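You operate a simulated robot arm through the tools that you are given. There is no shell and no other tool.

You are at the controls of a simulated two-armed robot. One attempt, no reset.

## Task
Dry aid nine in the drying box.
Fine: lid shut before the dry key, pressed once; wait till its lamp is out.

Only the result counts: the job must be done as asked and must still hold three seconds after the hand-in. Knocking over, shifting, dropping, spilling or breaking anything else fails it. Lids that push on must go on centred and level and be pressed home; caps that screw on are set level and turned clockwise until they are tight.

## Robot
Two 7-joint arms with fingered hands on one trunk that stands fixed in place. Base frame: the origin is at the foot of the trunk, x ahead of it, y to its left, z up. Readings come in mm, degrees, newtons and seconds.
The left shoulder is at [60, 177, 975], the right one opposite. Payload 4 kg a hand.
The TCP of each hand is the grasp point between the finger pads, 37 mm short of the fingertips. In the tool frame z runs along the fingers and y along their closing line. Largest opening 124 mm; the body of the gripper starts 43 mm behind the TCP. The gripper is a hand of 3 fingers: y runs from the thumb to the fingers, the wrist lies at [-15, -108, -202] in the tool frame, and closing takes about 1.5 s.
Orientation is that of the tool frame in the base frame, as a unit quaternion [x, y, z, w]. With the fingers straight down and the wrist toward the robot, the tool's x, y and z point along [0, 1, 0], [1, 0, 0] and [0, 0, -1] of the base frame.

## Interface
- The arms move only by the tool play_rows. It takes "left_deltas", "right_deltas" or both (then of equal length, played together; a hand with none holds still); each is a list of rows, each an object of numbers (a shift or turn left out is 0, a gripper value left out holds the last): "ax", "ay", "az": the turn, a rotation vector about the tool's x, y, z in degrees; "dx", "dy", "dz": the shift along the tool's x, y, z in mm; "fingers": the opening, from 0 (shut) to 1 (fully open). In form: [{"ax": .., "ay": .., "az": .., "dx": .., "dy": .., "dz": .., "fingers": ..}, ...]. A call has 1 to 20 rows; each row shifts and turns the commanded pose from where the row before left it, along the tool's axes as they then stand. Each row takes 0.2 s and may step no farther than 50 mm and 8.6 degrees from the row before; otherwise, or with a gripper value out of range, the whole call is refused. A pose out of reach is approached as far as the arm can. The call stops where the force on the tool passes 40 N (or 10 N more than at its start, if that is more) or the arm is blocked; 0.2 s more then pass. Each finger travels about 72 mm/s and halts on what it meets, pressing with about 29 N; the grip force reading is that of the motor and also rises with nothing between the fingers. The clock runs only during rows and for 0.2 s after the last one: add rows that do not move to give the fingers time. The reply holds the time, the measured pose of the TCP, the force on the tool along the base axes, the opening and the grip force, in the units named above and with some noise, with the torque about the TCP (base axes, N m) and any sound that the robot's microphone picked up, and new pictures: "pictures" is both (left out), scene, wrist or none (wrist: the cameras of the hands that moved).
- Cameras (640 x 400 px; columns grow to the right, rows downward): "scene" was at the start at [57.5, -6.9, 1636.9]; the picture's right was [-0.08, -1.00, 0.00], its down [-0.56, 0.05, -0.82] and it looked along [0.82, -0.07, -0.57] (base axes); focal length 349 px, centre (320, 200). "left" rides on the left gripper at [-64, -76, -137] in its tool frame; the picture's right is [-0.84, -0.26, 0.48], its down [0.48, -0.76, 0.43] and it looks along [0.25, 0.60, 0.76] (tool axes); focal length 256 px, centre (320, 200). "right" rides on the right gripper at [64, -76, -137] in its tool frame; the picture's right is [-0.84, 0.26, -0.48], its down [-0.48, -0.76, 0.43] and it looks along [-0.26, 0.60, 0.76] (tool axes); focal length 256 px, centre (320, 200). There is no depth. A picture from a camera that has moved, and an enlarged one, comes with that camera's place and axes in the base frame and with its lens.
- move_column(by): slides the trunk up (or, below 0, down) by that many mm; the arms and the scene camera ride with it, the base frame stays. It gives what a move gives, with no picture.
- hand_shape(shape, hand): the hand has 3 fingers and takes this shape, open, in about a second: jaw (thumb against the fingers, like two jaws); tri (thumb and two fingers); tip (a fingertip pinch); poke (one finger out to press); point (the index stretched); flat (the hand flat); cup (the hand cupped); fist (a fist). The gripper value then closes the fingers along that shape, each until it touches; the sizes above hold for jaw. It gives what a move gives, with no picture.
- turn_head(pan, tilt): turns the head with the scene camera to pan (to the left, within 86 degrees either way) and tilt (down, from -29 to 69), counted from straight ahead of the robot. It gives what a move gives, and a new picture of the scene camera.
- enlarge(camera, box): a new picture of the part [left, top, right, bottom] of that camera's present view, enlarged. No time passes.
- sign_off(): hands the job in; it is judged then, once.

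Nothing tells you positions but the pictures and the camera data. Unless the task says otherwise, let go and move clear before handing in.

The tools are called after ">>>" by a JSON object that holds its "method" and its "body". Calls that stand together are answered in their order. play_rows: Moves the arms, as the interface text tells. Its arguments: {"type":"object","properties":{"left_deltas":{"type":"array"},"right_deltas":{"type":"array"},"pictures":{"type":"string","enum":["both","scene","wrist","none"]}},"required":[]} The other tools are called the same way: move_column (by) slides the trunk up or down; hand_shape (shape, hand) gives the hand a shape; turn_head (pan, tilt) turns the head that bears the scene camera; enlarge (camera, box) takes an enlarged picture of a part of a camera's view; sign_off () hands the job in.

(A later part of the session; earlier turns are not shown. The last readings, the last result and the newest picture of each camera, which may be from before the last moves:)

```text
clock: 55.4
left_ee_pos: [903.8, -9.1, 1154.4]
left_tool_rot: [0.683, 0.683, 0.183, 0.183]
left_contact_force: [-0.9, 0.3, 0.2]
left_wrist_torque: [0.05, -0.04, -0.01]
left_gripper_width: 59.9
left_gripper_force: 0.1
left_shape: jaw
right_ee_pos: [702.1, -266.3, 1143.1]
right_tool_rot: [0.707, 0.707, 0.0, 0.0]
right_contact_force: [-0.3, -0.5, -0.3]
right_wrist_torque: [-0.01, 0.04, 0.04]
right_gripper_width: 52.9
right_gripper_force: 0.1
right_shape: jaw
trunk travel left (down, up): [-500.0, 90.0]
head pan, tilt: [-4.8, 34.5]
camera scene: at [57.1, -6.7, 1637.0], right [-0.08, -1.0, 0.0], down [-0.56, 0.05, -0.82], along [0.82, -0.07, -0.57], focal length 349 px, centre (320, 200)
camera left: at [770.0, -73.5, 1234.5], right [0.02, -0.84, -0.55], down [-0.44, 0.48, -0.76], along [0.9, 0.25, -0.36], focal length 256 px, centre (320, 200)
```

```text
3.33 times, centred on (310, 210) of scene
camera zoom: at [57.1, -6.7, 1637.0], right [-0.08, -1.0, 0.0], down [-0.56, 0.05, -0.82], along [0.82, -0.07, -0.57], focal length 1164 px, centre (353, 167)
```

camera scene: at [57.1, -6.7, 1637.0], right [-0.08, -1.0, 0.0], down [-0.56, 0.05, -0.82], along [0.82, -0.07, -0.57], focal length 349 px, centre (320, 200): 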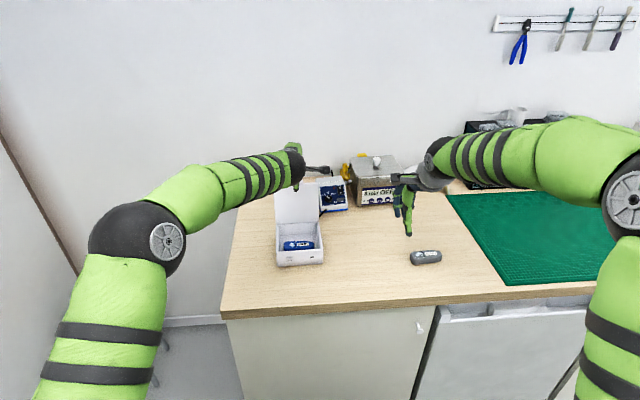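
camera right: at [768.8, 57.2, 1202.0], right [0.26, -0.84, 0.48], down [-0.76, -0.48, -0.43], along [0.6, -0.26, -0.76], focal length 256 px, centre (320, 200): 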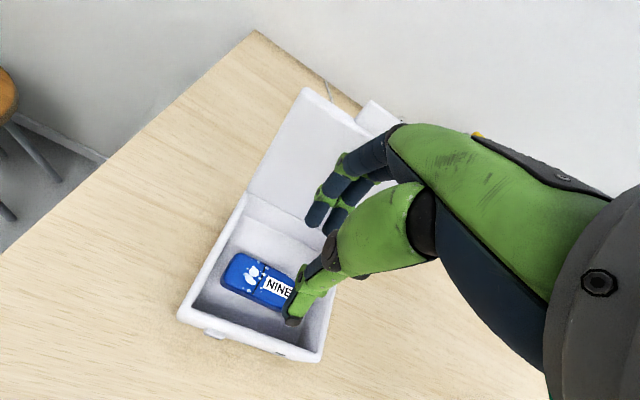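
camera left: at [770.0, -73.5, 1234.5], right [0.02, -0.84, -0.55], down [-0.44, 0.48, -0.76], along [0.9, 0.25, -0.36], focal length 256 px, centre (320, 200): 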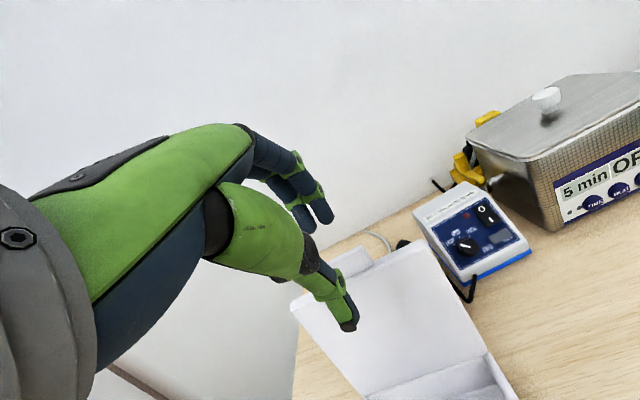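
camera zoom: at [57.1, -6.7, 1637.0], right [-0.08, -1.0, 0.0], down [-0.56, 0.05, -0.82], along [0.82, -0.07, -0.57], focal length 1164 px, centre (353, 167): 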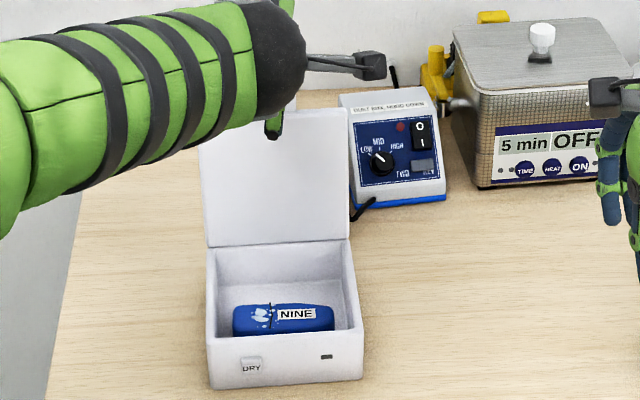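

The fingers are poised above and behind the tab line, with the thumb in front. I'll advance along the finger direction so the fingers pass just behind the tab.

>>> {"method": "play_rows", "body": {"left_deltas": [{"dz": 12}, {"dz": 12}, {"dz": 12}, {}], "pictures": "wrist"}}

>>> {"method": "enlarge", "body": {"camera": "left", "box": [240, 120, 440, 340]}}

```text
clock: 56.4
left_ee_pos: [921.9, -8.3, 1122.3]
left_tool_rot: [0.684, 0.682, 0.183, 0.183]
left_contact_force: [-0.6, -0.3, -0.2]
left_wrist_torque: [0.0, 0.04, 0.02]
left_gripper_width: 59.9
left_gripper_force: 0.1
left_shape: jaw
right_ee_pos: [702.3, -266.9, 1143.8]
right_tool_rot: [0.707, 0.707, 0.0, 0.0]
right_contact_force: [-0.6, 0.0, -0.1]
right_wrist_torque: [-0.01, 0.01, 0.01]
right_gripper_width: 53.2
right_gripper_force: 0.0
right_shape: jaw
trunk travel left (down, up): [-500.0, 90.0]
head pan, tilt: [-4.8, 34.5]
camera left: at [788.0, -72.8, 1203.2], right [0.02, -0.84, -0.55], down [-0.44, 0.48, -0.76], along [0.9, 0.25, -0.36], focal length 256 px, centre (320, 200)
```

left: 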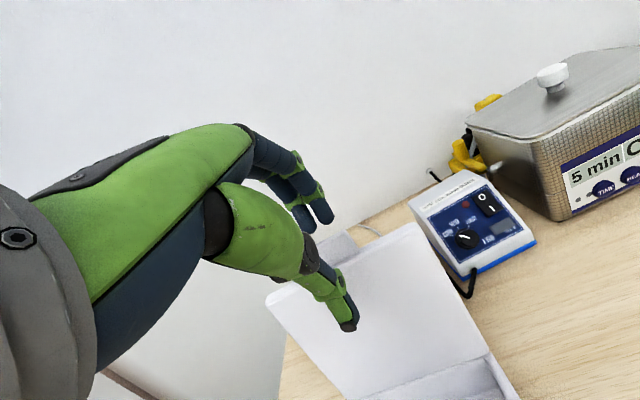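

```text
1.82 times, centred on (340, 230) of left
camera zoom: at [788.0, -72.8, 1203.2], right [0.02, -0.84, -0.55], down [-0.44, 0.48, -0.76], along [0.9, 0.25, -0.36], focal length 465 px, centre (284, 146)
```

zoom: 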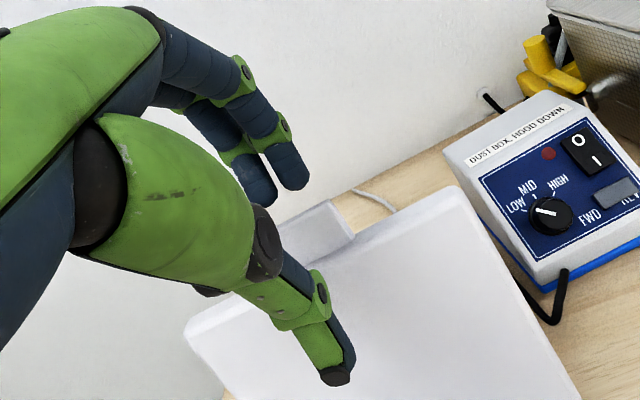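

>>> {"method": "play_rows", "body": {"left_deltas": [{"dy": 4}, {"dz": 8}, {"dz": 8}, {"dz": 8}, {}], "pictures": "wrist"}}

>>> {"method": "enlarge", "body": {"camera": "left", "box": [240, 120, 440, 340]}}

>>> {"method": "enlarge", "body": {"camera": "scene", "box": [250, 150, 370, 270]}}

```text
clock: 57.6
left_ee_pos: [938.7, -8.8, 1102.1]
left_tool_rot: [0.682, 0.683, 0.184, 0.183]
left_contact_force: [0.6, -0.2, -0.2]
left_wrist_torque: [0.0, 0.02, 0.01]
left_gripper_width: 60.2
left_gripper_force: 0.1
left_shape: jaw
right_ee_pos: [702.4, -267.1, 1142.7]
right_tool_rot: [0.707, 0.707, 0.0, 0.0]
right_contact_force: [0.4, 0.7, 0.2]
right_wrist_torque: [0.0, -0.01, -0.02]
right_gripper_width: 53.5
right_gripper_force: 0.0
right_shape: jaw
trunk travel left (down, up): [-500.0, 90.0]
head pan, tilt: [-4.8, 34.5]
camera left: at [805.2, -73.8, 1184.4], right [0.02, -0.84, -0.55], down [-0.44, 0.48, -0.76], along [0.9, 0.25, -0.36], focal length 256 px, centre (320, 200)
```

left: 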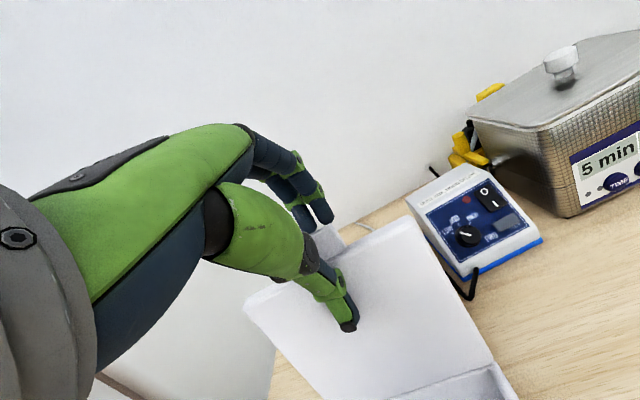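

```text
1.82 times, centred on (340, 230) of left
camera zoom: at [805.2, -73.8, 1184.4], right [0.02, -0.84, -0.55], down [-0.44, 0.48, -0.76], along [0.9, 0.25, -0.36], focal length 465 px, centre (284, 146)
```

zoom: 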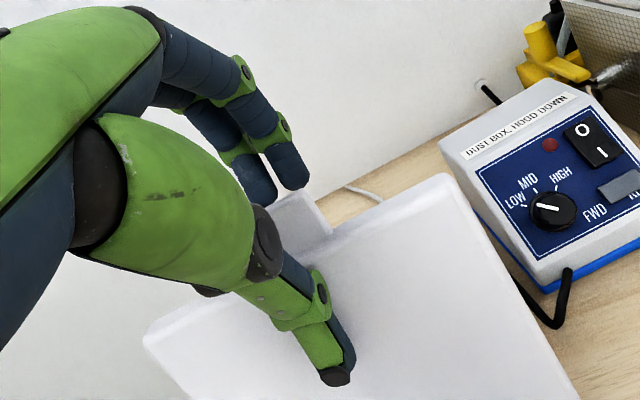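

```text
3.33 times, centred on (310, 210) of scene
camera zoom: at [57.6, -6.9, 1636.9], right [-0.08, -1.0, 0.0], down [-0.56, 0.05, -0.82], along [0.82, -0.07, -0.57], focal length 1164 px, centre (353, 167)
```

zoom: 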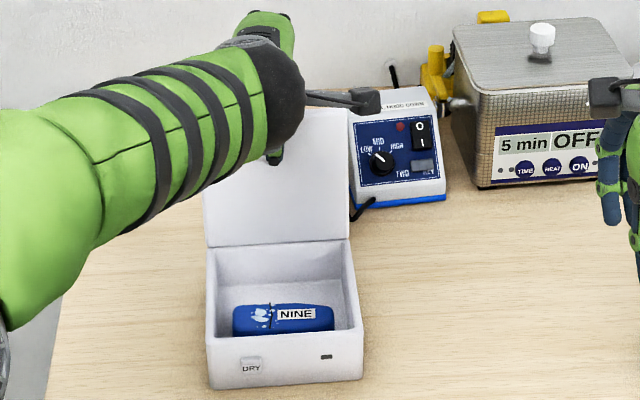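

Geometry says the fingers are now behind the tab with about 20 mm overlap and a small gap. I'll go 8 mm deeper, then start pulling forward.

>>> {"method": "play_rows", "body": {"left_deltas": [{"dz": 8}, {"dy": -5.2, "dz": -3}, {"dy": -5.2, "dz": -3}, {"dy": -5.2, "dz": -3}, {"dy": -5.2, "dz": -3}, {}], "pictures": "wrist"}}

>>> {"method": "enlarge", "body": {"camera": "left", "box": [240, 120, 440, 340]}}

>>> {"method": "enlarge", "body": {"camera": "scene", "box": [250, 150, 370, 270]}}

```text
clock: 59.0
left_ee_pos: [917.5, -9.0, 1098.2]
left_tool_rot: [0.683, 0.683, 0.183, 0.183]
left_contact_force: [-0.2, 0.1, -0.2]
left_wrist_torque: [0.04, -0.04, 0.01]
left_gripper_width: 60.0
left_gripper_force: 0.0
left_shape: jaw
right_ee_pos: [702.5, -266.3, 1142.2]
right_tool_rot: [0.708, 0.706, 0.0, 0.0]
right_contact_force: [-0.3, 0.4, 0.3]
right_wrist_torque: [0.02, -0.02, -0.01]
right_gripper_width: 53.1
right_gripper_force: 0.1
right_shape: jaw
trunk travel left (down, up): [-500.0, 90.0]
head pan, tilt: [-4.8, 34.5]
camera left: at [783.8, -72.7, 1178.1], right [0.02, -0.84, -0.55], down [-0.44, 0.48, -0.76], along [0.9, 0.25, -0.36], focal length 256 px, centre (320, 200)
```

left: 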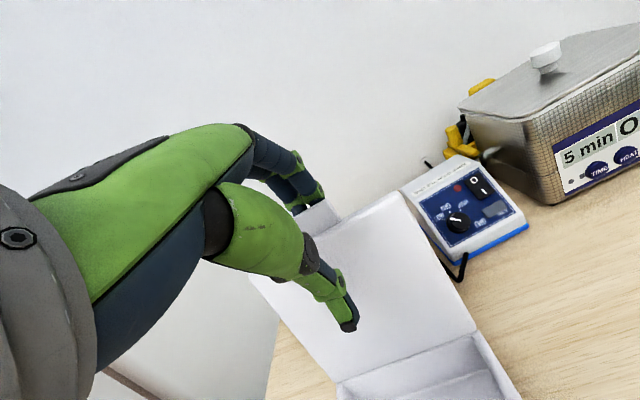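

```text
1.82 times, centred on (340, 230) of left
camera zoom: at [783.8, -72.7, 1178.1], right [0.02, -0.84, -0.55], down [-0.44, 0.48, -0.76], along [0.9, 0.25, -0.36], focal length 465 px, centre (284, 146)
```

zoom: 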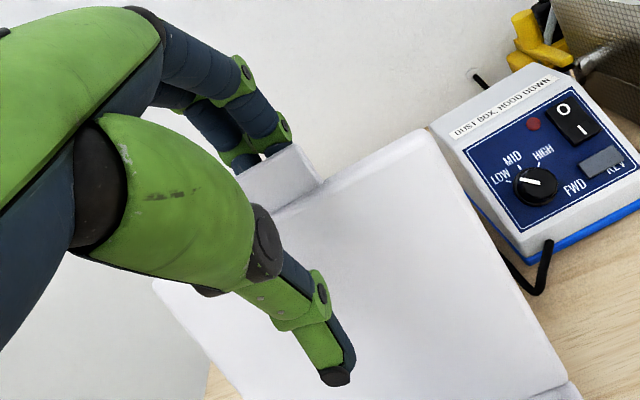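

```text
3.33 times, centred on (310, 210) of scene
camera zoom: at [57.8, -6.9, 1636.9], right [-0.08, -1.0, 0.0], down [-0.56, 0.05, -0.82], along [0.82, -0.07, -0.57], focal length 1164 px, centre (353, 167)
```

zoom: 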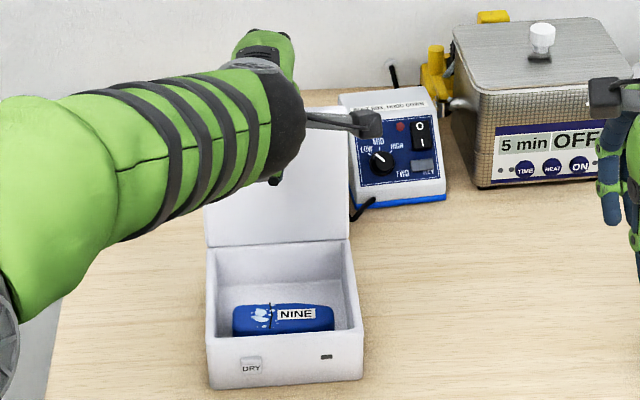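

The tab now hides the fingertips, so they are behind it. I'll keep pulling forward gently.

>>> {"method": "play_rows", "body": {"left_deltas": [{"dy": -4.3, "dz": -2.5}, {"dy": -4.3, "dz": -2.5}, {"dy": -4.3, "dz": -2.5}, {"dy": -4.3, "dz": -2.5}, {"dy": -4.3, "dz": -2.5}, {}], "pictures": "wrist"}}

>>> {"method": "enlarge", "body": {"camera": "left", "box": [240, 120, 440, 340]}}

>>> {"method": "enlarge", "body": {"camera": "right", "box": [0, 0, 300, 200]}}

```text
clock: 60.4
left_ee_pos: [892.3, -9.1, 1098.2]
left_tool_rot: [0.683, 0.683, 0.183, 0.183]
left_contact_force: [-0.4, 0.4, -0.9]
left_wrist_torque: [0.0, 0.04, 0.02]
left_gripper_width: 60.3
left_gripper_force: 0.1
left_shape: jaw
right_ee_pos: [701.9, -265.7, 1143.6]
right_tool_rot: [0.707, 0.707, 0.0, 0.0]
right_contact_force: [0.7, 0.6, 0.3]
right_wrist_torque: [0.0, 0.01, 0.01]
right_gripper_width: 52.9
right_gripper_force: 0.0
right_shape: jaw
trunk travel left (down, up): [-500.0, 90.0]
head pan, tilt: [-4.8, 34.5]
camera left: at [759.7, -73.4, 1178.4], right [0.02, -0.84, -0.55], down [-0.44, 0.48, -0.76], along [0.9, 0.25, -0.36], focal length 256 px, centre (320, 200)
```

left: 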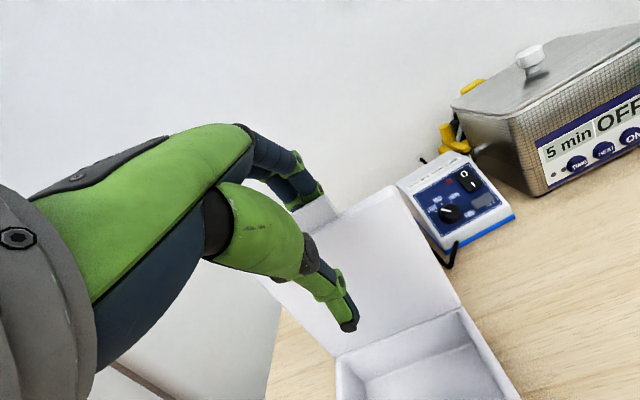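

```text
1.82 times, centred on (340, 230) of left
camera zoom: at [759.7, -73.4, 1178.4], right [0.02, -0.84, -0.55], down [-0.44, 0.48, -0.76], along [0.9, 0.25, -0.36], focal length 465 px, centre (284, 146)
```

zoom: 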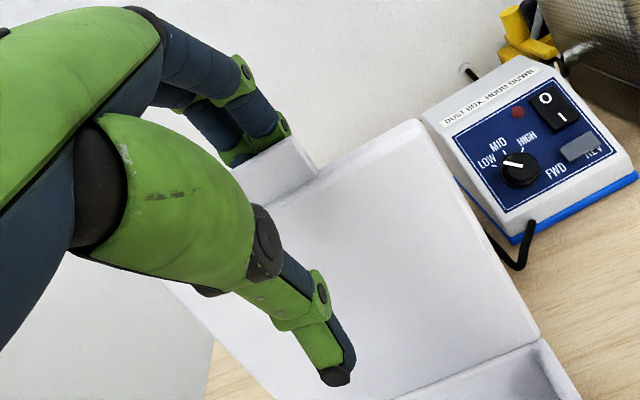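

```text
2.00 times, centred on (150, 100) of right
camera zoom: at [627.1, -202.1, 1278.5], right [0.26, -0.84, 0.48], down [-0.76, -0.48, -0.43], along [0.6, -0.26, -0.76], focal length 512 px, centre (660, 400)
```

zoom: 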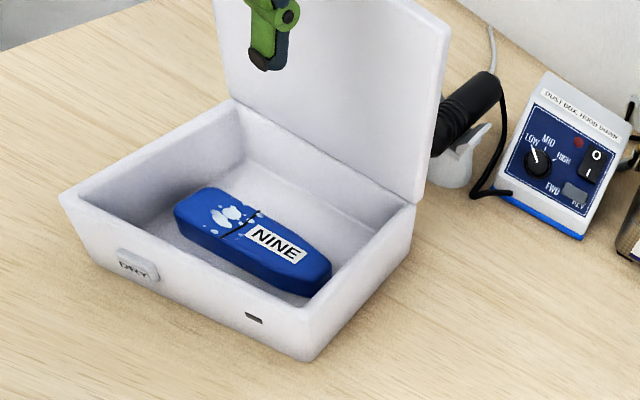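

The lid is coming forward with the fingers. I'll continue pulling past vertical.

>>> {"method": "play_rows", "body": {"left_deltas": [{"dy": -4.3, "dz": -2.5}, {"dy": -4.3, "dz": -2.5}, {"dy": -4.3, "dz": -2.5}, {"dy": -4.3, "dz": -2.5}, {}], "pictures": "wrist"}}

>>> {"method": "enlarge", "body": {"camera": "left", "box": [240, 120, 440, 340]}}

>>> {"method": "enlarge", "body": {"camera": "right", "box": [0, 0, 300, 200]}}

```text
clock: 61.6
left_ee_pos: [872.2, -8.2, 1096.5]
left_tool_rot: [0.683, 0.683, 0.183, 0.183]
left_contact_force: [-0.4, 0.0, -0.1]
left_wrist_torque: [-0.01, 0.02, 0.01]
left_gripper_width: 60.2
left_gripper_force: 0.0
left_shape: jaw
right_ee_pos: [702.4, -267.1, 1142.9]
right_tool_rot: [0.707, 0.707, 0.0, 0.0]
right_contact_force: [-0.5, -0.3, 0.7]
right_wrist_torque: [-0.01, 0.0, -0.04]
right_gripper_width: 53.2
right_gripper_force: 0.0
right_shape: jaw
trunk travel left (down, up): [-500.0, 90.0]
head pan, tilt: [-4.8, 34.5]
camera left: at [739.2, -72.5, 1177.1], right [0.02, -0.84, -0.55], down [-0.44, 0.48, -0.76], along [0.9, 0.25, -0.36], focal length 256 px, centre (320, 200)
```

left: 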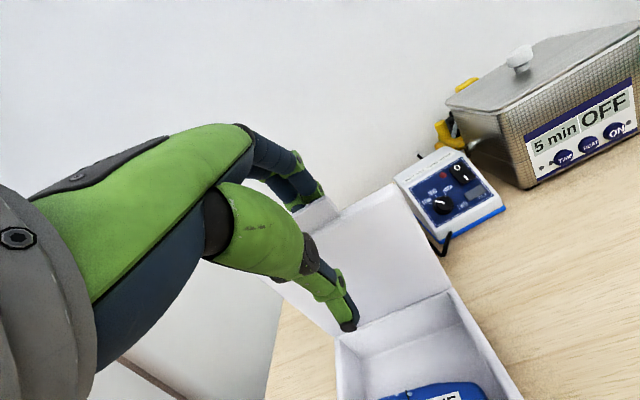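

```text
1.82 times, centred on (340, 230) of left
camera zoom: at [739.2, -72.5, 1177.1], right [0.02, -0.84, -0.55], down [-0.44, 0.48, -0.76], along [0.9, 0.25, -0.36], focal length 465 px, centre (284, 146)
```

zoom: 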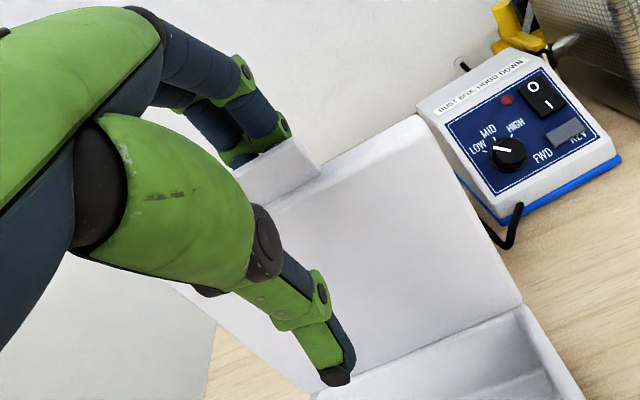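

```text
2.00 times, centred on (150, 100) of right
camera zoom: at [627.1, -202.2, 1278.5], right [0.26, -0.84, 0.48], down [-0.76, -0.48, -0.43], along [0.6, -0.26, -0.76], focal length 512 px, centre (660, 400)
```

zoom: 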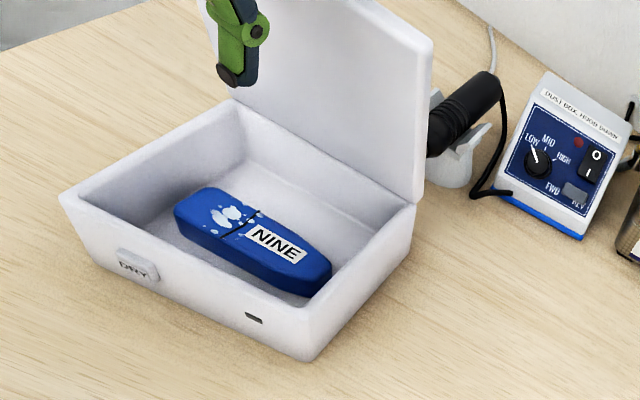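

The lid is at roughly 80° and following the fingers. I'll now rotate the hand rigidly about the hinge line, three steps first, to lower it under control.

>>> {"method": "play_rows", "body": {"left_deltas": [{"ax": -5.833, "dy": -15.27, "dz": -1.55}, {"ax": -5.833, "dy": -15.27, "dz": -1.55}, {"ax": -5.833, "dy": -15.27, "dz": -1.55}, {}], "pictures": "wrist"}}

>>> {"method": "enlarge", "body": {"camera": "left", "box": [240, 120, 440, 340]}}

>>> {"method": "enlarge", "body": {"camera": "right", "box": [0, 0, 300, 200]}}

```text
clock: 62.6
left_ee_pos: [832.0, -9.8, 1072.6]
left_tool_rot: [0.647, 0.647, 0.285, 0.285]
left_contact_force: [0.0, 0.3, -0.1]
left_wrist_torque: [0.02, 0.0, 0.01]
left_gripper_width: 60.2
left_gripper_force: 0.0
left_shape: jaw
right_ee_pos: [701.6, -267.6, 1142.9]
right_tool_rot: [0.708, 0.707, -0.001, 0.0]
right_contact_force: [-0.1, 0.7, -0.4]
right_wrist_torque: [0.02, -0.03, -0.01]
right_gripper_width: 53.0
right_gripper_force: 0.1
right_shape: jaw
trunk travel left (down, up): [-500.0, 90.0]
head pan, tilt: [-4.8, 34.5]
camera left: at [679.5, -72.7, 1108.7], right [0.18, -0.84, -0.51], down [-0.19, 0.48, -0.85], along [0.96, 0.25, -0.07], focal length 256 px, centre (320, 200)
```

left: 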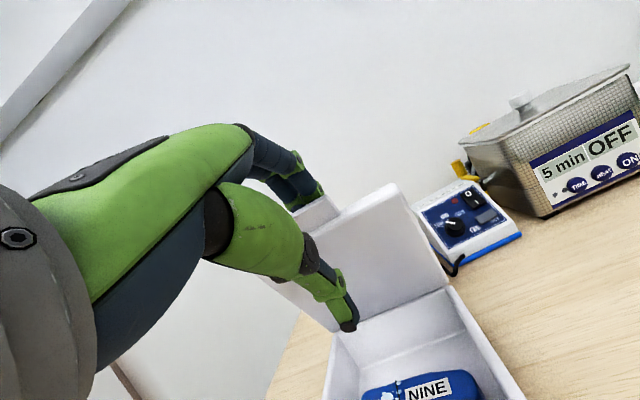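

```text
1.82 times, centred on (340, 230) of left
camera zoom: at [679.5, -72.7, 1108.7], right [0.18, -0.84, -0.51], down [-0.19, 0.48, -0.85], along [0.96, 0.25, -0.07], focal length 465 px, centre (284, 146)
```

zoom: 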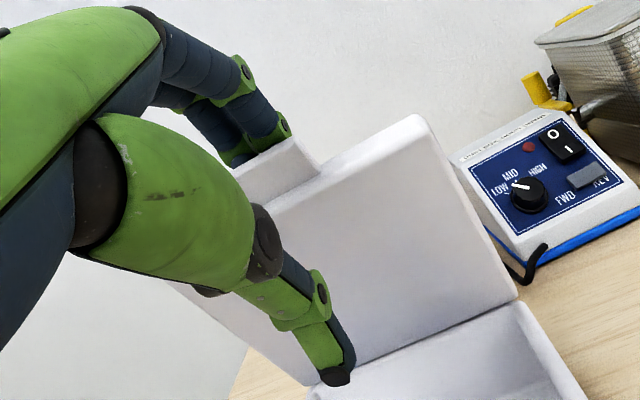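

```text
2.00 times, centred on (150, 100) of right
camera zoom: at [627.0, -202.2, 1278.6], right [0.26, -0.84, 0.48], down [-0.76, -0.48, -0.43], along [0.6, -0.26, -0.76], focal length 512 px, centre (660, 400)
```

zoom: 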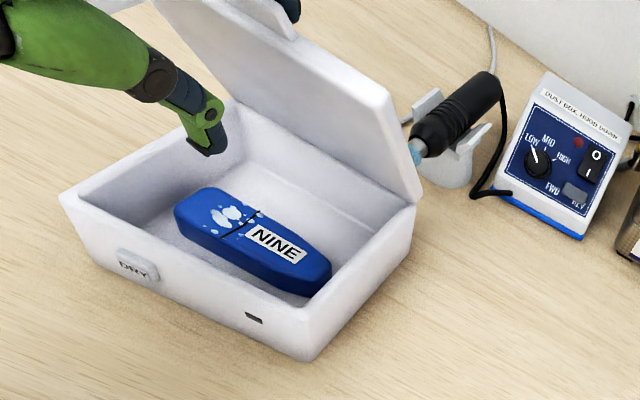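

The motion tracks the hinge perfectly and the hinge has enough friction to hold the lid where it is. I'll lower another 17° this way, which still leaves the thumb clear of the front wall.

>>> {"method": "play_rows", "body": {"left_deltas": [{"ax": -5.833, "dy": -15.27, "dz": -1.55}, {"ax": -5.833, "dy": -15.27, "dz": -1.55}, {"ax": -5.833, "dy": -15.27, "dz": -1.55}, {}], "pictures": "both"}}

>>> {"method": "enlarge", "body": {"camera": "left", "box": [240, 120, 440, 340]}}

>>> {"method": "enlarge", "body": {"camera": "right", "box": [0, 0, 300, 200]}}

```text
clock: 63.6
left_ee_pos: [800.9, -7.4, 1038.0]
left_tool_rot: [0.596, 0.596, 0.38, 0.381]
left_contact_force: [0.3, -0.2, 0.5]
left_wrist_torque: [0.04, 0.01, 0.0]
left_gripper_width: 60.3
left_gripper_force: 0.1
left_shape: jaw
right_ee_pos: [702.4, -266.4, 1142.3]
right_tool_rot: [0.707, 0.707, 0.001, 0.0]
right_contact_force: [-0.5, 0.0, 0.2]
right_wrist_torque: [0.02, -0.01, 0.01]
right_gripper_width: 53.1
right_gripper_force: 0.1
right_shape: jaw
trunk travel left (down, up): [-500.0, 90.0]
head pan, tilt: [-4.8, 34.5]
camera scene: at [57.6, -6.7, 1637.0], right [-0.08, -1.0, 0.0], down [-0.56, 0.05, -0.82], along [0.82, -0.07, -0.57], focal length 349 px, centre (320, 200)
camera left: at [646.0, -72.2, 1026.7], right [0.33, -0.84, -0.44], down [0.07, 0.48, -0.87], along [0.94, 0.25, 0.22], focal length 256 px, centre (320, 200)
```

scene: 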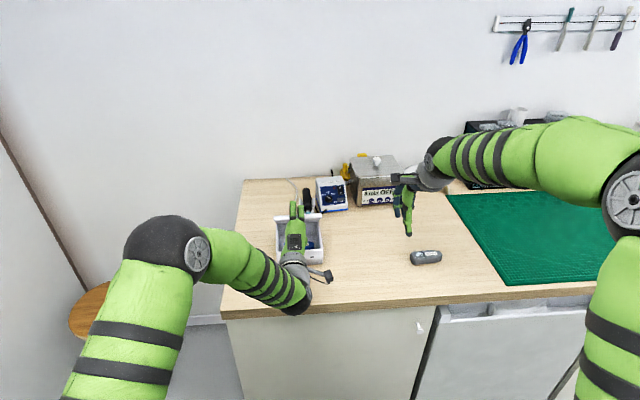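
left: 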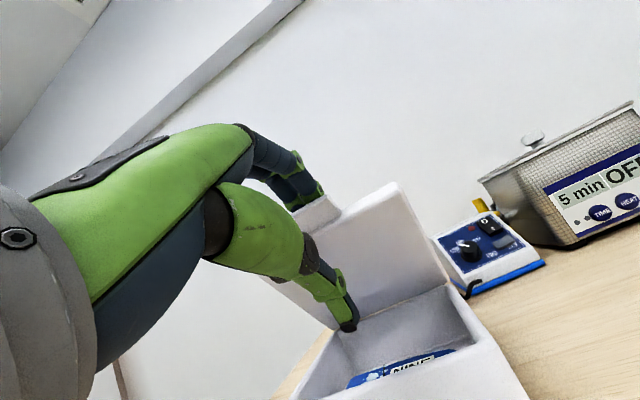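

```text
1.82 times, centred on (340, 230) of left
camera zoom: at [646.0, -72.2, 1026.7], right [0.33, -0.84, -0.44], down [0.07, 0.48, -0.87], along [0.94, 0.25, 0.22], focal length 465 px, centre (284, 146)
```

zoom: 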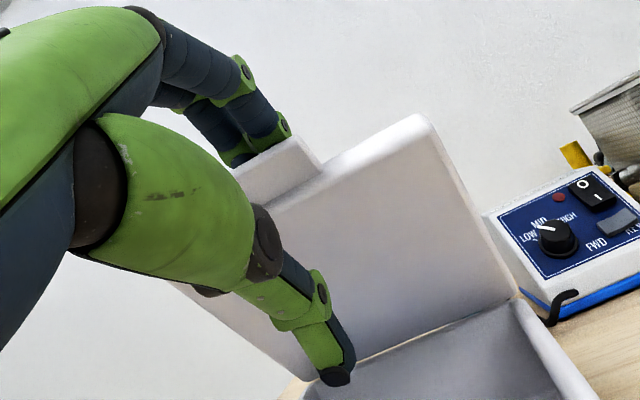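

```text
2.00 times, centred on (150, 100) of right
camera zoom: at [627.1, -201.7, 1278.6], right [0.26, -0.84, 0.48], down [-0.76, -0.48, -0.43], along [0.6, -0.26, -0.76], focal length 512 px, centre (660, 400)
```

zoom: 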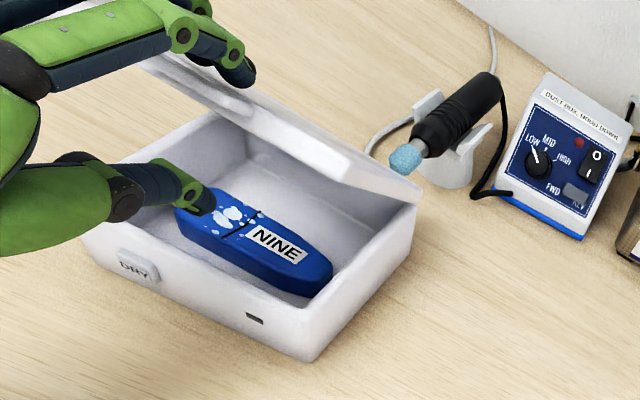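

The lid is at about 43° and holding. I'll withdraw the hand along its fingers, clear of the lid and the box.

>>> {"method": "play_rows", "body": {"left_deltas": [{"dz": -10}, {"dz": -15}, {"dz": -20}, {"dz": -20}, {"dz": -15}, {"fingers": 0}, {}, {}, {}, {}], "pictures": "both"}}

>>> {"method": "enlarge", "body": {"camera": "right", "box": [0, 0, 300, 200]}}

>>> {"method": "enlarge", "body": {"camera": "scene", "box": [250, 170, 370, 290]}}

```text
clock: 65.8
left_ee_pos: [729.4, -7.5, 1072.5]
left_tool_rot: [0.597, 0.597, 0.38, 0.379]
left_contact_force: [0.9, 0.6, 0.0]
left_wrist_torque: [0.02, 0.01, -0.02]
left_gripper_width: 0.2
left_gripper_force: 28.8
left_shape: jaw
right_ee_pos: [702.3, -266.1, 1142.1]
right_tool_rot: [0.707, 0.707, -0.001, 0.0]
right_contact_force: [-0.1, -0.1, 1.0]
right_wrist_torque: [0.0, -0.01, 0.0]
right_gripper_width: 52.9
right_gripper_force: 0.0
right_shape: jaw
trunk travel left (down, up): [-500.0, 90.0]
head pan, tilt: [-4.8, 34.5]
camera scene: at [57.7, -6.9, 1636.9], right [-0.08, -1.0, 0.0], down [-0.56, 0.05, -0.82], along [0.82, -0.07, -0.57], focal length 349 px, centre (320, 200)
camera left: at [573.9, -72.6, 1061.4], right [0.33, -0.84, -0.44], down [0.07, 0.48, -0.87], along [0.94, 0.25, 0.22], focal length 256 px, centre (320, 200)
```

scene: 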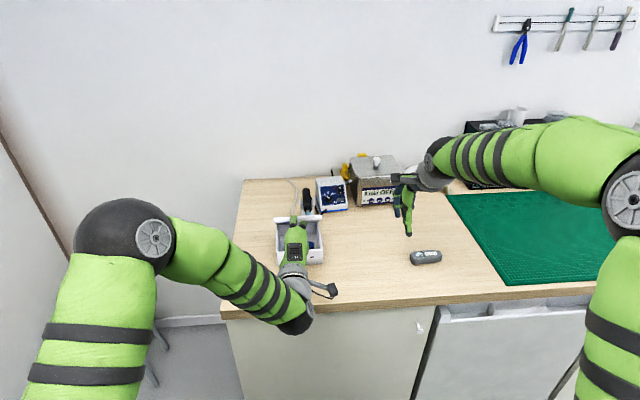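
left: 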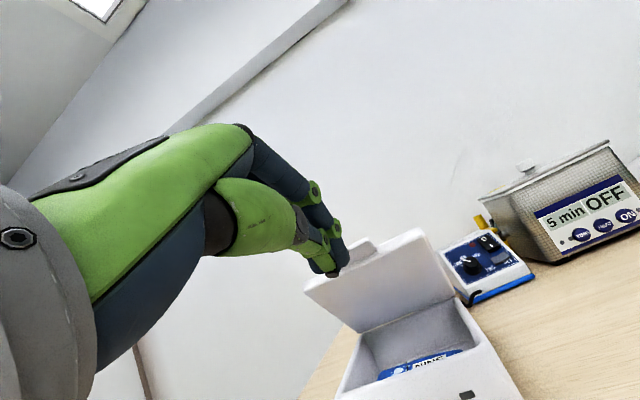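

```text
2.00 times, centred on (150, 100) of right
camera zoom: at [627.1, -202.1, 1278.5], right [0.26, -0.84, 0.48], down [-0.76, -0.48, -0.43], along [0.6, -0.26, -0.76], focal length 512 px, centre (660, 400)
```

zoom: 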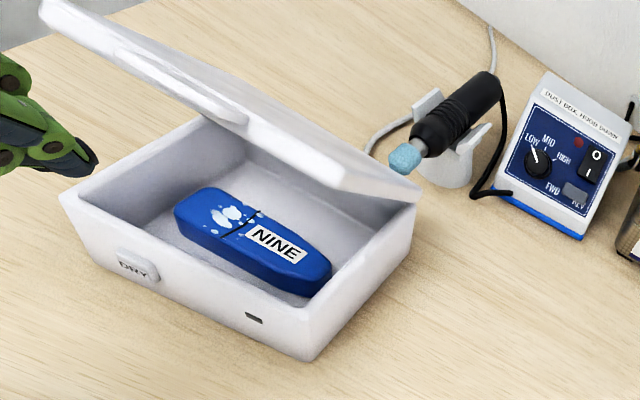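

```text
3.33 times, centred on (310, 230) of scene
camera zoom: at [57.7, -6.9, 1636.9], right [-0.08, -1.0, 0.0], down [-0.56, 0.05, -0.82], along [0.82, -0.07, -0.57], focal length 1164 px, centre (353, 100)
```

zoom: 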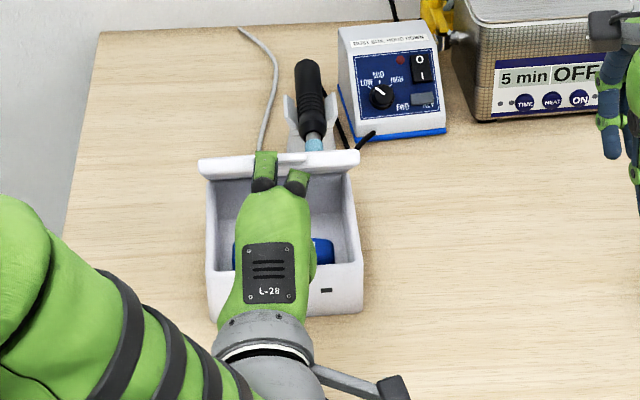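

The lid stays put at about 45° with the aid visible below. I'll raise the closed left hand, point it straight down and place it above the lid, to push it shut from above.

>>> {"method": "play_rows", "body": {"left_deltas": [{"dy": 27.2, "dz": -12.7}, {"dy": 27.2, "dz": -12.7}, {"ax": 8.125}, {"ax": 8.125}, {"ax": 8.125}, {"ax": 8.125}, {"ax": 8.125}, {"ax": 8.125}, {"ax": 8.125}, {"ax": 8.125}, {"dy": 31.4}, {"dy": 31.4}, {"dy": 31.4}, {"dy": 31.4}, {}], "pictures": "both"}}

>>> {"method": "enlarge", "body": {"camera": "right", "box": [0, 0, 300, 200]}}

>>> {"method": "enlarge", "body": {"camera": "left", "box": [240, 140, 480, 380]}}

```text
clock: 69.0
left_ee_pos: [856.9, -9.2, 1135.6]
left_tool_rot: [0.708, 0.706, 0.001, 0.0]
left_contact_force: [0.1, 0.1, -0.1]
left_wrist_torque: [0.0, 0.0, 0.01]
left_gripper_width: 0.0
left_gripper_force: 28.9
left_shape: jaw
right_ee_pos: [702.1, -265.4, 1142.6]
right_tool_rot: [0.707, 0.707, -0.001, 0.0]
right_contact_force: [0.1, -0.3, -0.6]
right_wrist_torque: [0.02, -0.02, 0.05]
right_gripper_width: 53.0
right_gripper_force: 0.1
right_shape: jaw
trunk travel left (down, up): [-500.0, 90.0]
head pan, tilt: [-4.8, 34.5]
camera scene: at [57.1, -6.7, 1637.0], right [-0.08, -1.0, 0.0], down [-0.56, 0.05, -0.82], along [0.82, -0.07, -0.57], focal length 349 px, centre (320, 200)
camera left: at [779.9, -73.8, 1272.5], right [-0.26, -0.84, -0.48], down [-0.76, 0.48, -0.44], along [0.6, 0.25, -0.76], focal length 256 px, centre (320, 200)
```

scene: 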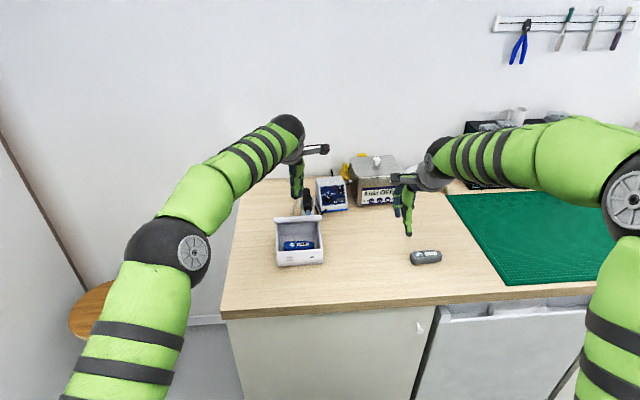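
left: 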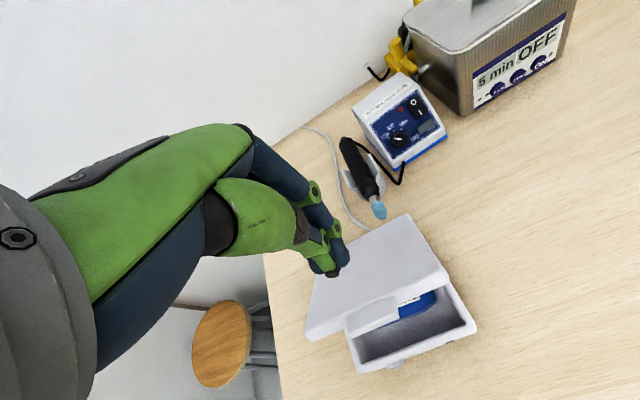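

```text
2.00 times, centred on (150, 100) of right
camera zoom: at [626.7, -201.8, 1278.8], right [0.26, -0.84, 0.48], down [-0.76, -0.48, -0.43], along [0.6, -0.26, -0.76], focal length 512 px, centre (660, 400)
```

zoom: 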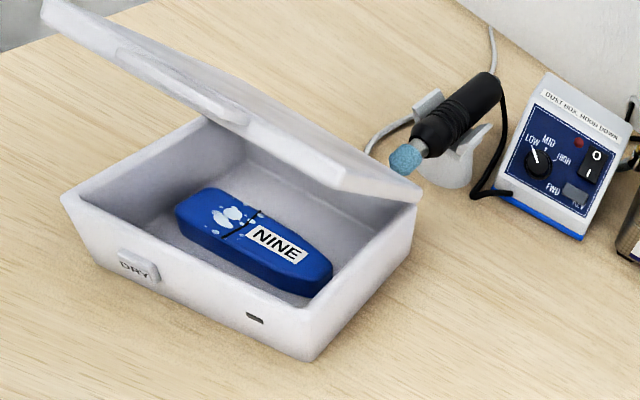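

```text
1.67 times, centred on (360, 260) of left
camera zoom: at [779.9, -73.8, 1272.5], right [-0.26, -0.84, -0.48], down [-0.76, 0.48, -0.44], along [0.6, 0.25, -0.76], focal length 427 px, centre (253, 100)
```

zoom: 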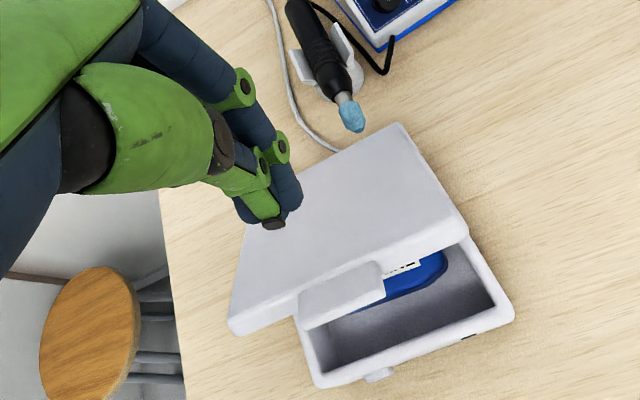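

The closed fingertips are above the lid. I'll lower slowly so they push the lid down.

>>> {"method": "play_rows", "body": {"left_deltas": [{"dz": 15}, {"dz": 15}, {"dz": 15}, {"dz": 10}, {"dz": 8}, {"dz": 8}, {"dz": 8}, {}], "pictures": "wrist"}}

>>> {"method": "enlarge", "body": {"camera": "right", "box": [0, 0, 300, 200]}}

>>> {"method": "enlarge", "body": {"camera": "left", "box": [240, 140, 480, 380]}}

```text
clock: 70.8
left_ee_pos: [853.1, -8.8, 1056.1]
left_tool_rot: [0.708, 0.707, 0.001, 0.0]
left_contact_force: [-0.1, 0.4, -0.3]
left_wrist_torque: [-0.02, 0.0, 0.02]
left_gripper_width: 0.1
left_gripper_force: 29.0
left_shape: jaw
right_ee_pos: [701.1, -265.9, 1143.6]
right_tool_rot: [0.707, 0.707, 0.0, 0.0]
right_contact_force: [-0.4, -0.4, 0.4]
right_wrist_torque: [0.0, -0.05, 0.03]
right_gripper_width: 53.0
right_gripper_force: 0.0
right_shape: jaw
trunk travel left (down, up): [-500.0, 90.0]
head pan, tilt: [-4.8, 34.5]
camera left: at [778.8, -73.3, 1193.0], right [-0.26, -0.84, -0.48], down [-0.76, 0.48, -0.44], along [0.6, 0.25, -0.76], focal length 256 px, centre (320, 200)
```

left: 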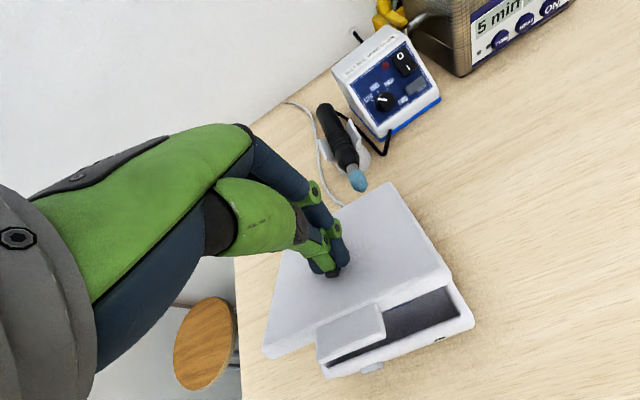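

```text
2.00 times, centred on (150, 100) of right
camera zoom: at [627.1, -202.1, 1278.5], right [0.26, -0.84, 0.48], down [-0.76, -0.48, -0.43], along [0.6, -0.26, -0.76], focal length 512 px, centre (660, 400)
```

zoom: 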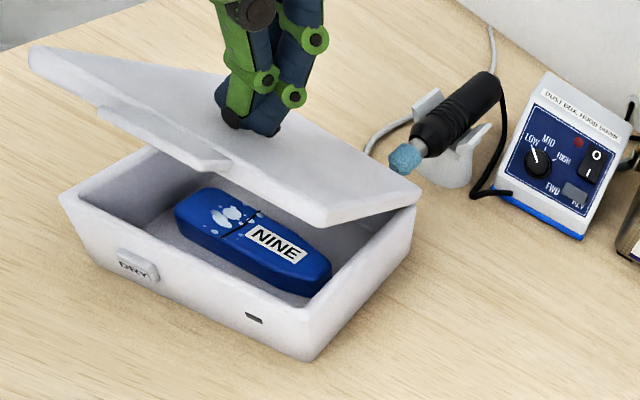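

```text
1.67 times, centred on (360, 260) of left
camera zoom: at [778.8, -73.3, 1193.0], right [-0.26, -0.84, -0.48], down [-0.76, 0.48, -0.44], along [0.6, 0.25, -0.76], focal length 427 px, centre (253, 100)
```

zoom: 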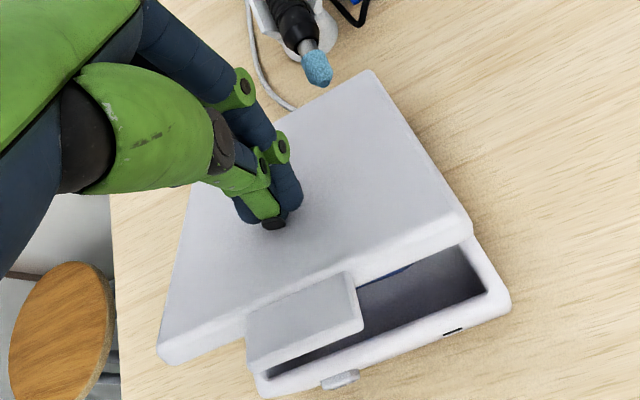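

The lid is closing under the fingertips with no measurable force. I'll continue down.

>>> {"method": "play_rows", "body": {"left_deltas": [{"dz": 8}, {"dz": 8}, {"dz": 8}, {"dz": 6}, {"dz": 5}, {}], "pictures": "none"}}

>>> {"method": "enlarge", "body": {"camera": "right", "box": [0, 0, 300, 200]}}

```text
clock: 72.2
left_ee_pos: [854.0, -8.4, 1019.9]
left_tool_rot: [0.707, 0.707, 0.001, 0.001]
left_contact_force: [0.1, -0.4, 0.4]
left_wrist_torque: [0.03, 0.02, 0.02]
left_gripper_width: 0.1
left_gripper_force: 29.1
left_shape: jaw
right_ee_pos: [702.3, -267.9, 1142.5]
right_tool_rot: [0.708, 0.707, 0.0, 0.001]
right_contact_force: [-0.9, -0.2, 0.8]
right_wrist_torque: [-0.01, 0.01, 0.02]
right_gripper_width: 53.2
right_gripper_force: 0.1
right_shape: jaw
trunk travel left (down, up): [-500.0, 90.0]
head pan, tilt: [-4.8, 34.5]
```

```text
2.00 times, centred on (150, 100) of right
camera zoom: at [627.1, -202.1, 1278.5], right [0.26, -0.84, 0.48], down [-0.76, -0.48, -0.43], along [0.6, -0.26, -0.76], focal length 512 px, centre (660, 400)
```

zoom: 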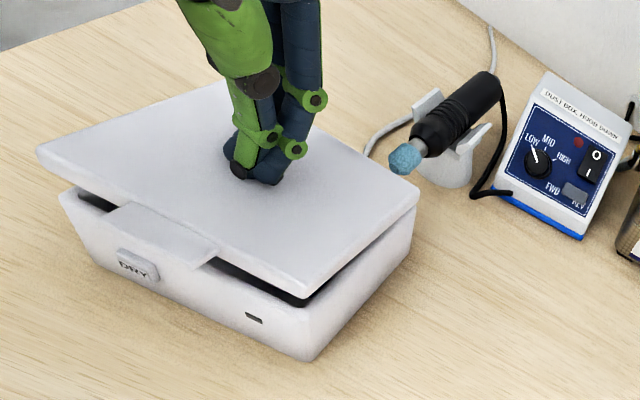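

>>> {"method": "play_rows", "body": {"left_deltas": [{"dz": 2.5}, {"dz": 2.5}, {"dz": 2.5}, {}], "pictures": "none"}}

>>> {"method": "play_rows", "body": {"left_deltas": [{"dz": 2}, {"dz": 2}, {}], "pictures": "none"}}

>>> {"method": "enlarge", "body": {"camera": "right", "box": [0, 0, 300, 200]}}

```text
clock: 73.2
left_ee_pos: [854.2, -8.9, 1012.4]
left_tool_rot: [0.707, 0.707, 0.0, 0.001]
left_contact_force: [-0.8, 0.6, -0.9]
left_wrist_torque: [-0.04, 0.02, -0.04]
left_gripper_width: 0.0
left_gripper_force: 28.3
left_shape: jaw
right_ee_pos: [702.7, -265.9, 1142.2]
right_tool_rot: [0.707, 0.707, 0.0, 0.001]
right_contact_force: [-0.5, -0.1, 0.1]
right_wrist_torque: [0.0, -0.03, -0.04]
right_gripper_width: 52.8
right_gripper_force: 0.1
right_shape: jaw
trunk travel left (down, up): [-500.0, 90.0]
head pan, tilt: [-4.8, 34.5]
```

```text
clock: 74.0
left_ee_pos: [854.9, -8.6, 1009.2]
left_tool_rot: [0.708, 0.706, 0.001, 0.002]
left_contact_force: [2.3, 0.4, 8.0]
left_wrist_torque: [0.01, -0.06, 0.01]
left_gripper_width: 0.1
left_gripper_force: 28.8
left_shape: jaw
right_ee_pos: [700.8, -266.5, 1143.5]
right_tool_rot: [0.707, 0.707, 0.0, 0.0]
right_contact_force: [-1.2, 0.3, -0.4]
right_wrist_torque: [0.02, -0.03, -0.02]
right_gripper_width: 53.2
right_gripper_force: 0.0
right_shape: jaw
trunk travel left (down, up): [-500.0, 90.0]
head pan, tilt: [-4.8, 34.5]
```

```text
2.00 times, centred on (150, 100) of right
camera zoom: at [626.7, -202.1, 1278.9], right [0.26, -0.84, 0.48], down [-0.76, -0.48, -0.43], along [0.6, -0.26, -0.76], focal length 512 px, centre (660, 400)
```

zoom: 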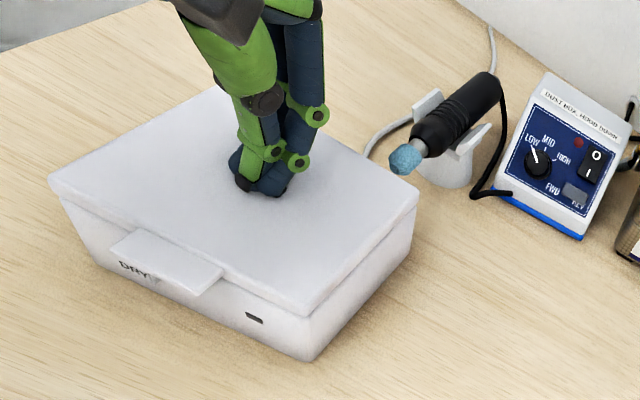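

The lid is shut (8 N against the stop). I'll press very slightly more to seat it, then lift off and check it stays closed.

>>> {"method": "play_rows", "body": {"left_deltas": [{"dz": 1}, {}, {"dz": -5}, {"dz": -15}, {"dz": -30}, {"dz": -30}, {}], "pictures": "both"}}

>>> {"method": "enlarge", "body": {"camera": "right", "box": [0, 0, 300, 200]}}

>>> {"method": "enlarge", "body": {"camera": "scene", "box": [250, 170, 370, 290]}}

```text
clock: 75.6
left_ee_pos: [854.8, -8.5, 1086.7]
left_tool_rot: [0.707, 0.707, 0.0, 0.0]
left_contact_force: [0.3, 0.2, 0.5]
left_wrist_torque: [-0.02, -0.01, 0.01]
left_gripper_width: 0.0
left_gripper_force: 28.7
left_shape: jaw
right_ee_pos: [701.3, -267.3, 1142.8]
right_tool_rot: [0.707, 0.707, -0.001, 0.0]
right_contact_force: [0.6, 0.5, 0.4]
right_wrist_torque: [0.0, 0.02, -0.02]
right_gripper_width: 53.0
right_gripper_force: 0.0
right_shape: jaw
trunk travel left (down, up): [-500.0, 90.0]
head pan, tilt: [-4.8, 34.5]
camera scene: at [57.9, -7.0, 1636.9], right [-0.08, -1.0, 0.0], down [-0.56, 0.05, -0.82], along [0.82, -0.07, -0.57], focal length 349 px, centre (320, 200)
camera left: at [779.4, -73.4, 1223.4], right [-0.26, -0.84, -0.48], down [-0.76, 0.48, -0.44], along [0.6, 0.25, -0.76], focal length 256 px, centre (320, 200)
```

scene: 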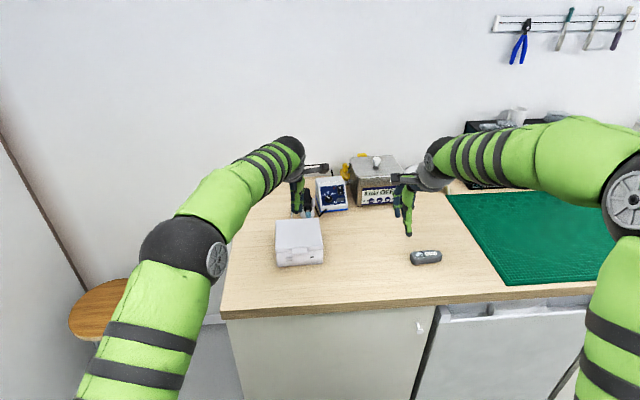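
left: 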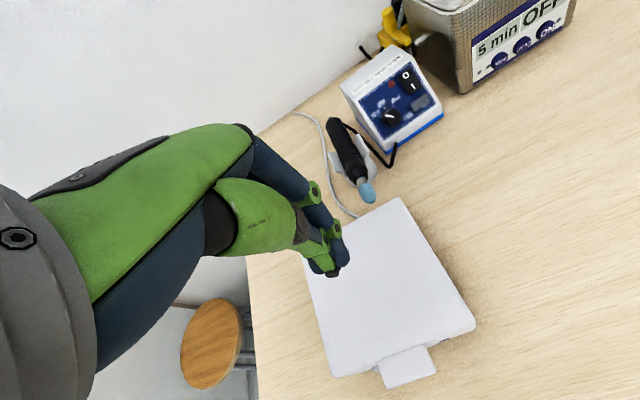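

```text
2.00 times, centred on (150, 100) of right
camera zoom: at [627.3, -202.1, 1278.4], right [0.26, -0.84, 0.48], down [-0.76, -0.48, -0.43], along [0.6, -0.26, -0.76], focal length 512 px, centre (660, 400)
```

zoom: 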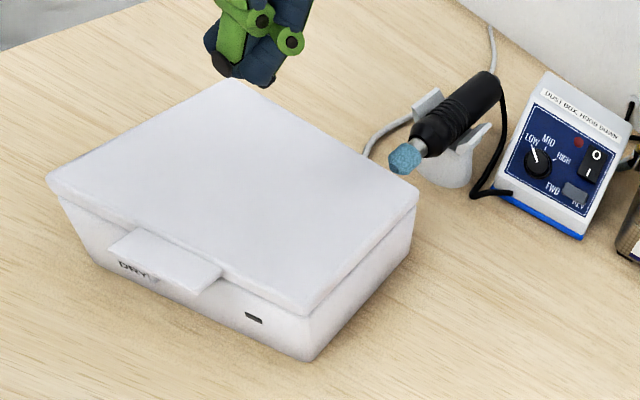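

```text
3.33 times, centred on (310, 230) of scene
camera zoom: at [57.9, -7.0, 1636.9], right [-0.08, -1.0, 0.0], down [-0.56, 0.05, -0.82], along [0.82, -0.07, -0.57], focal length 1164 px, centre (353, 100)
```

zoom: 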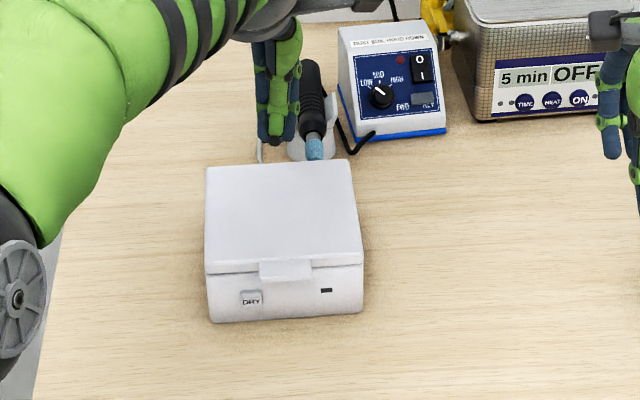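

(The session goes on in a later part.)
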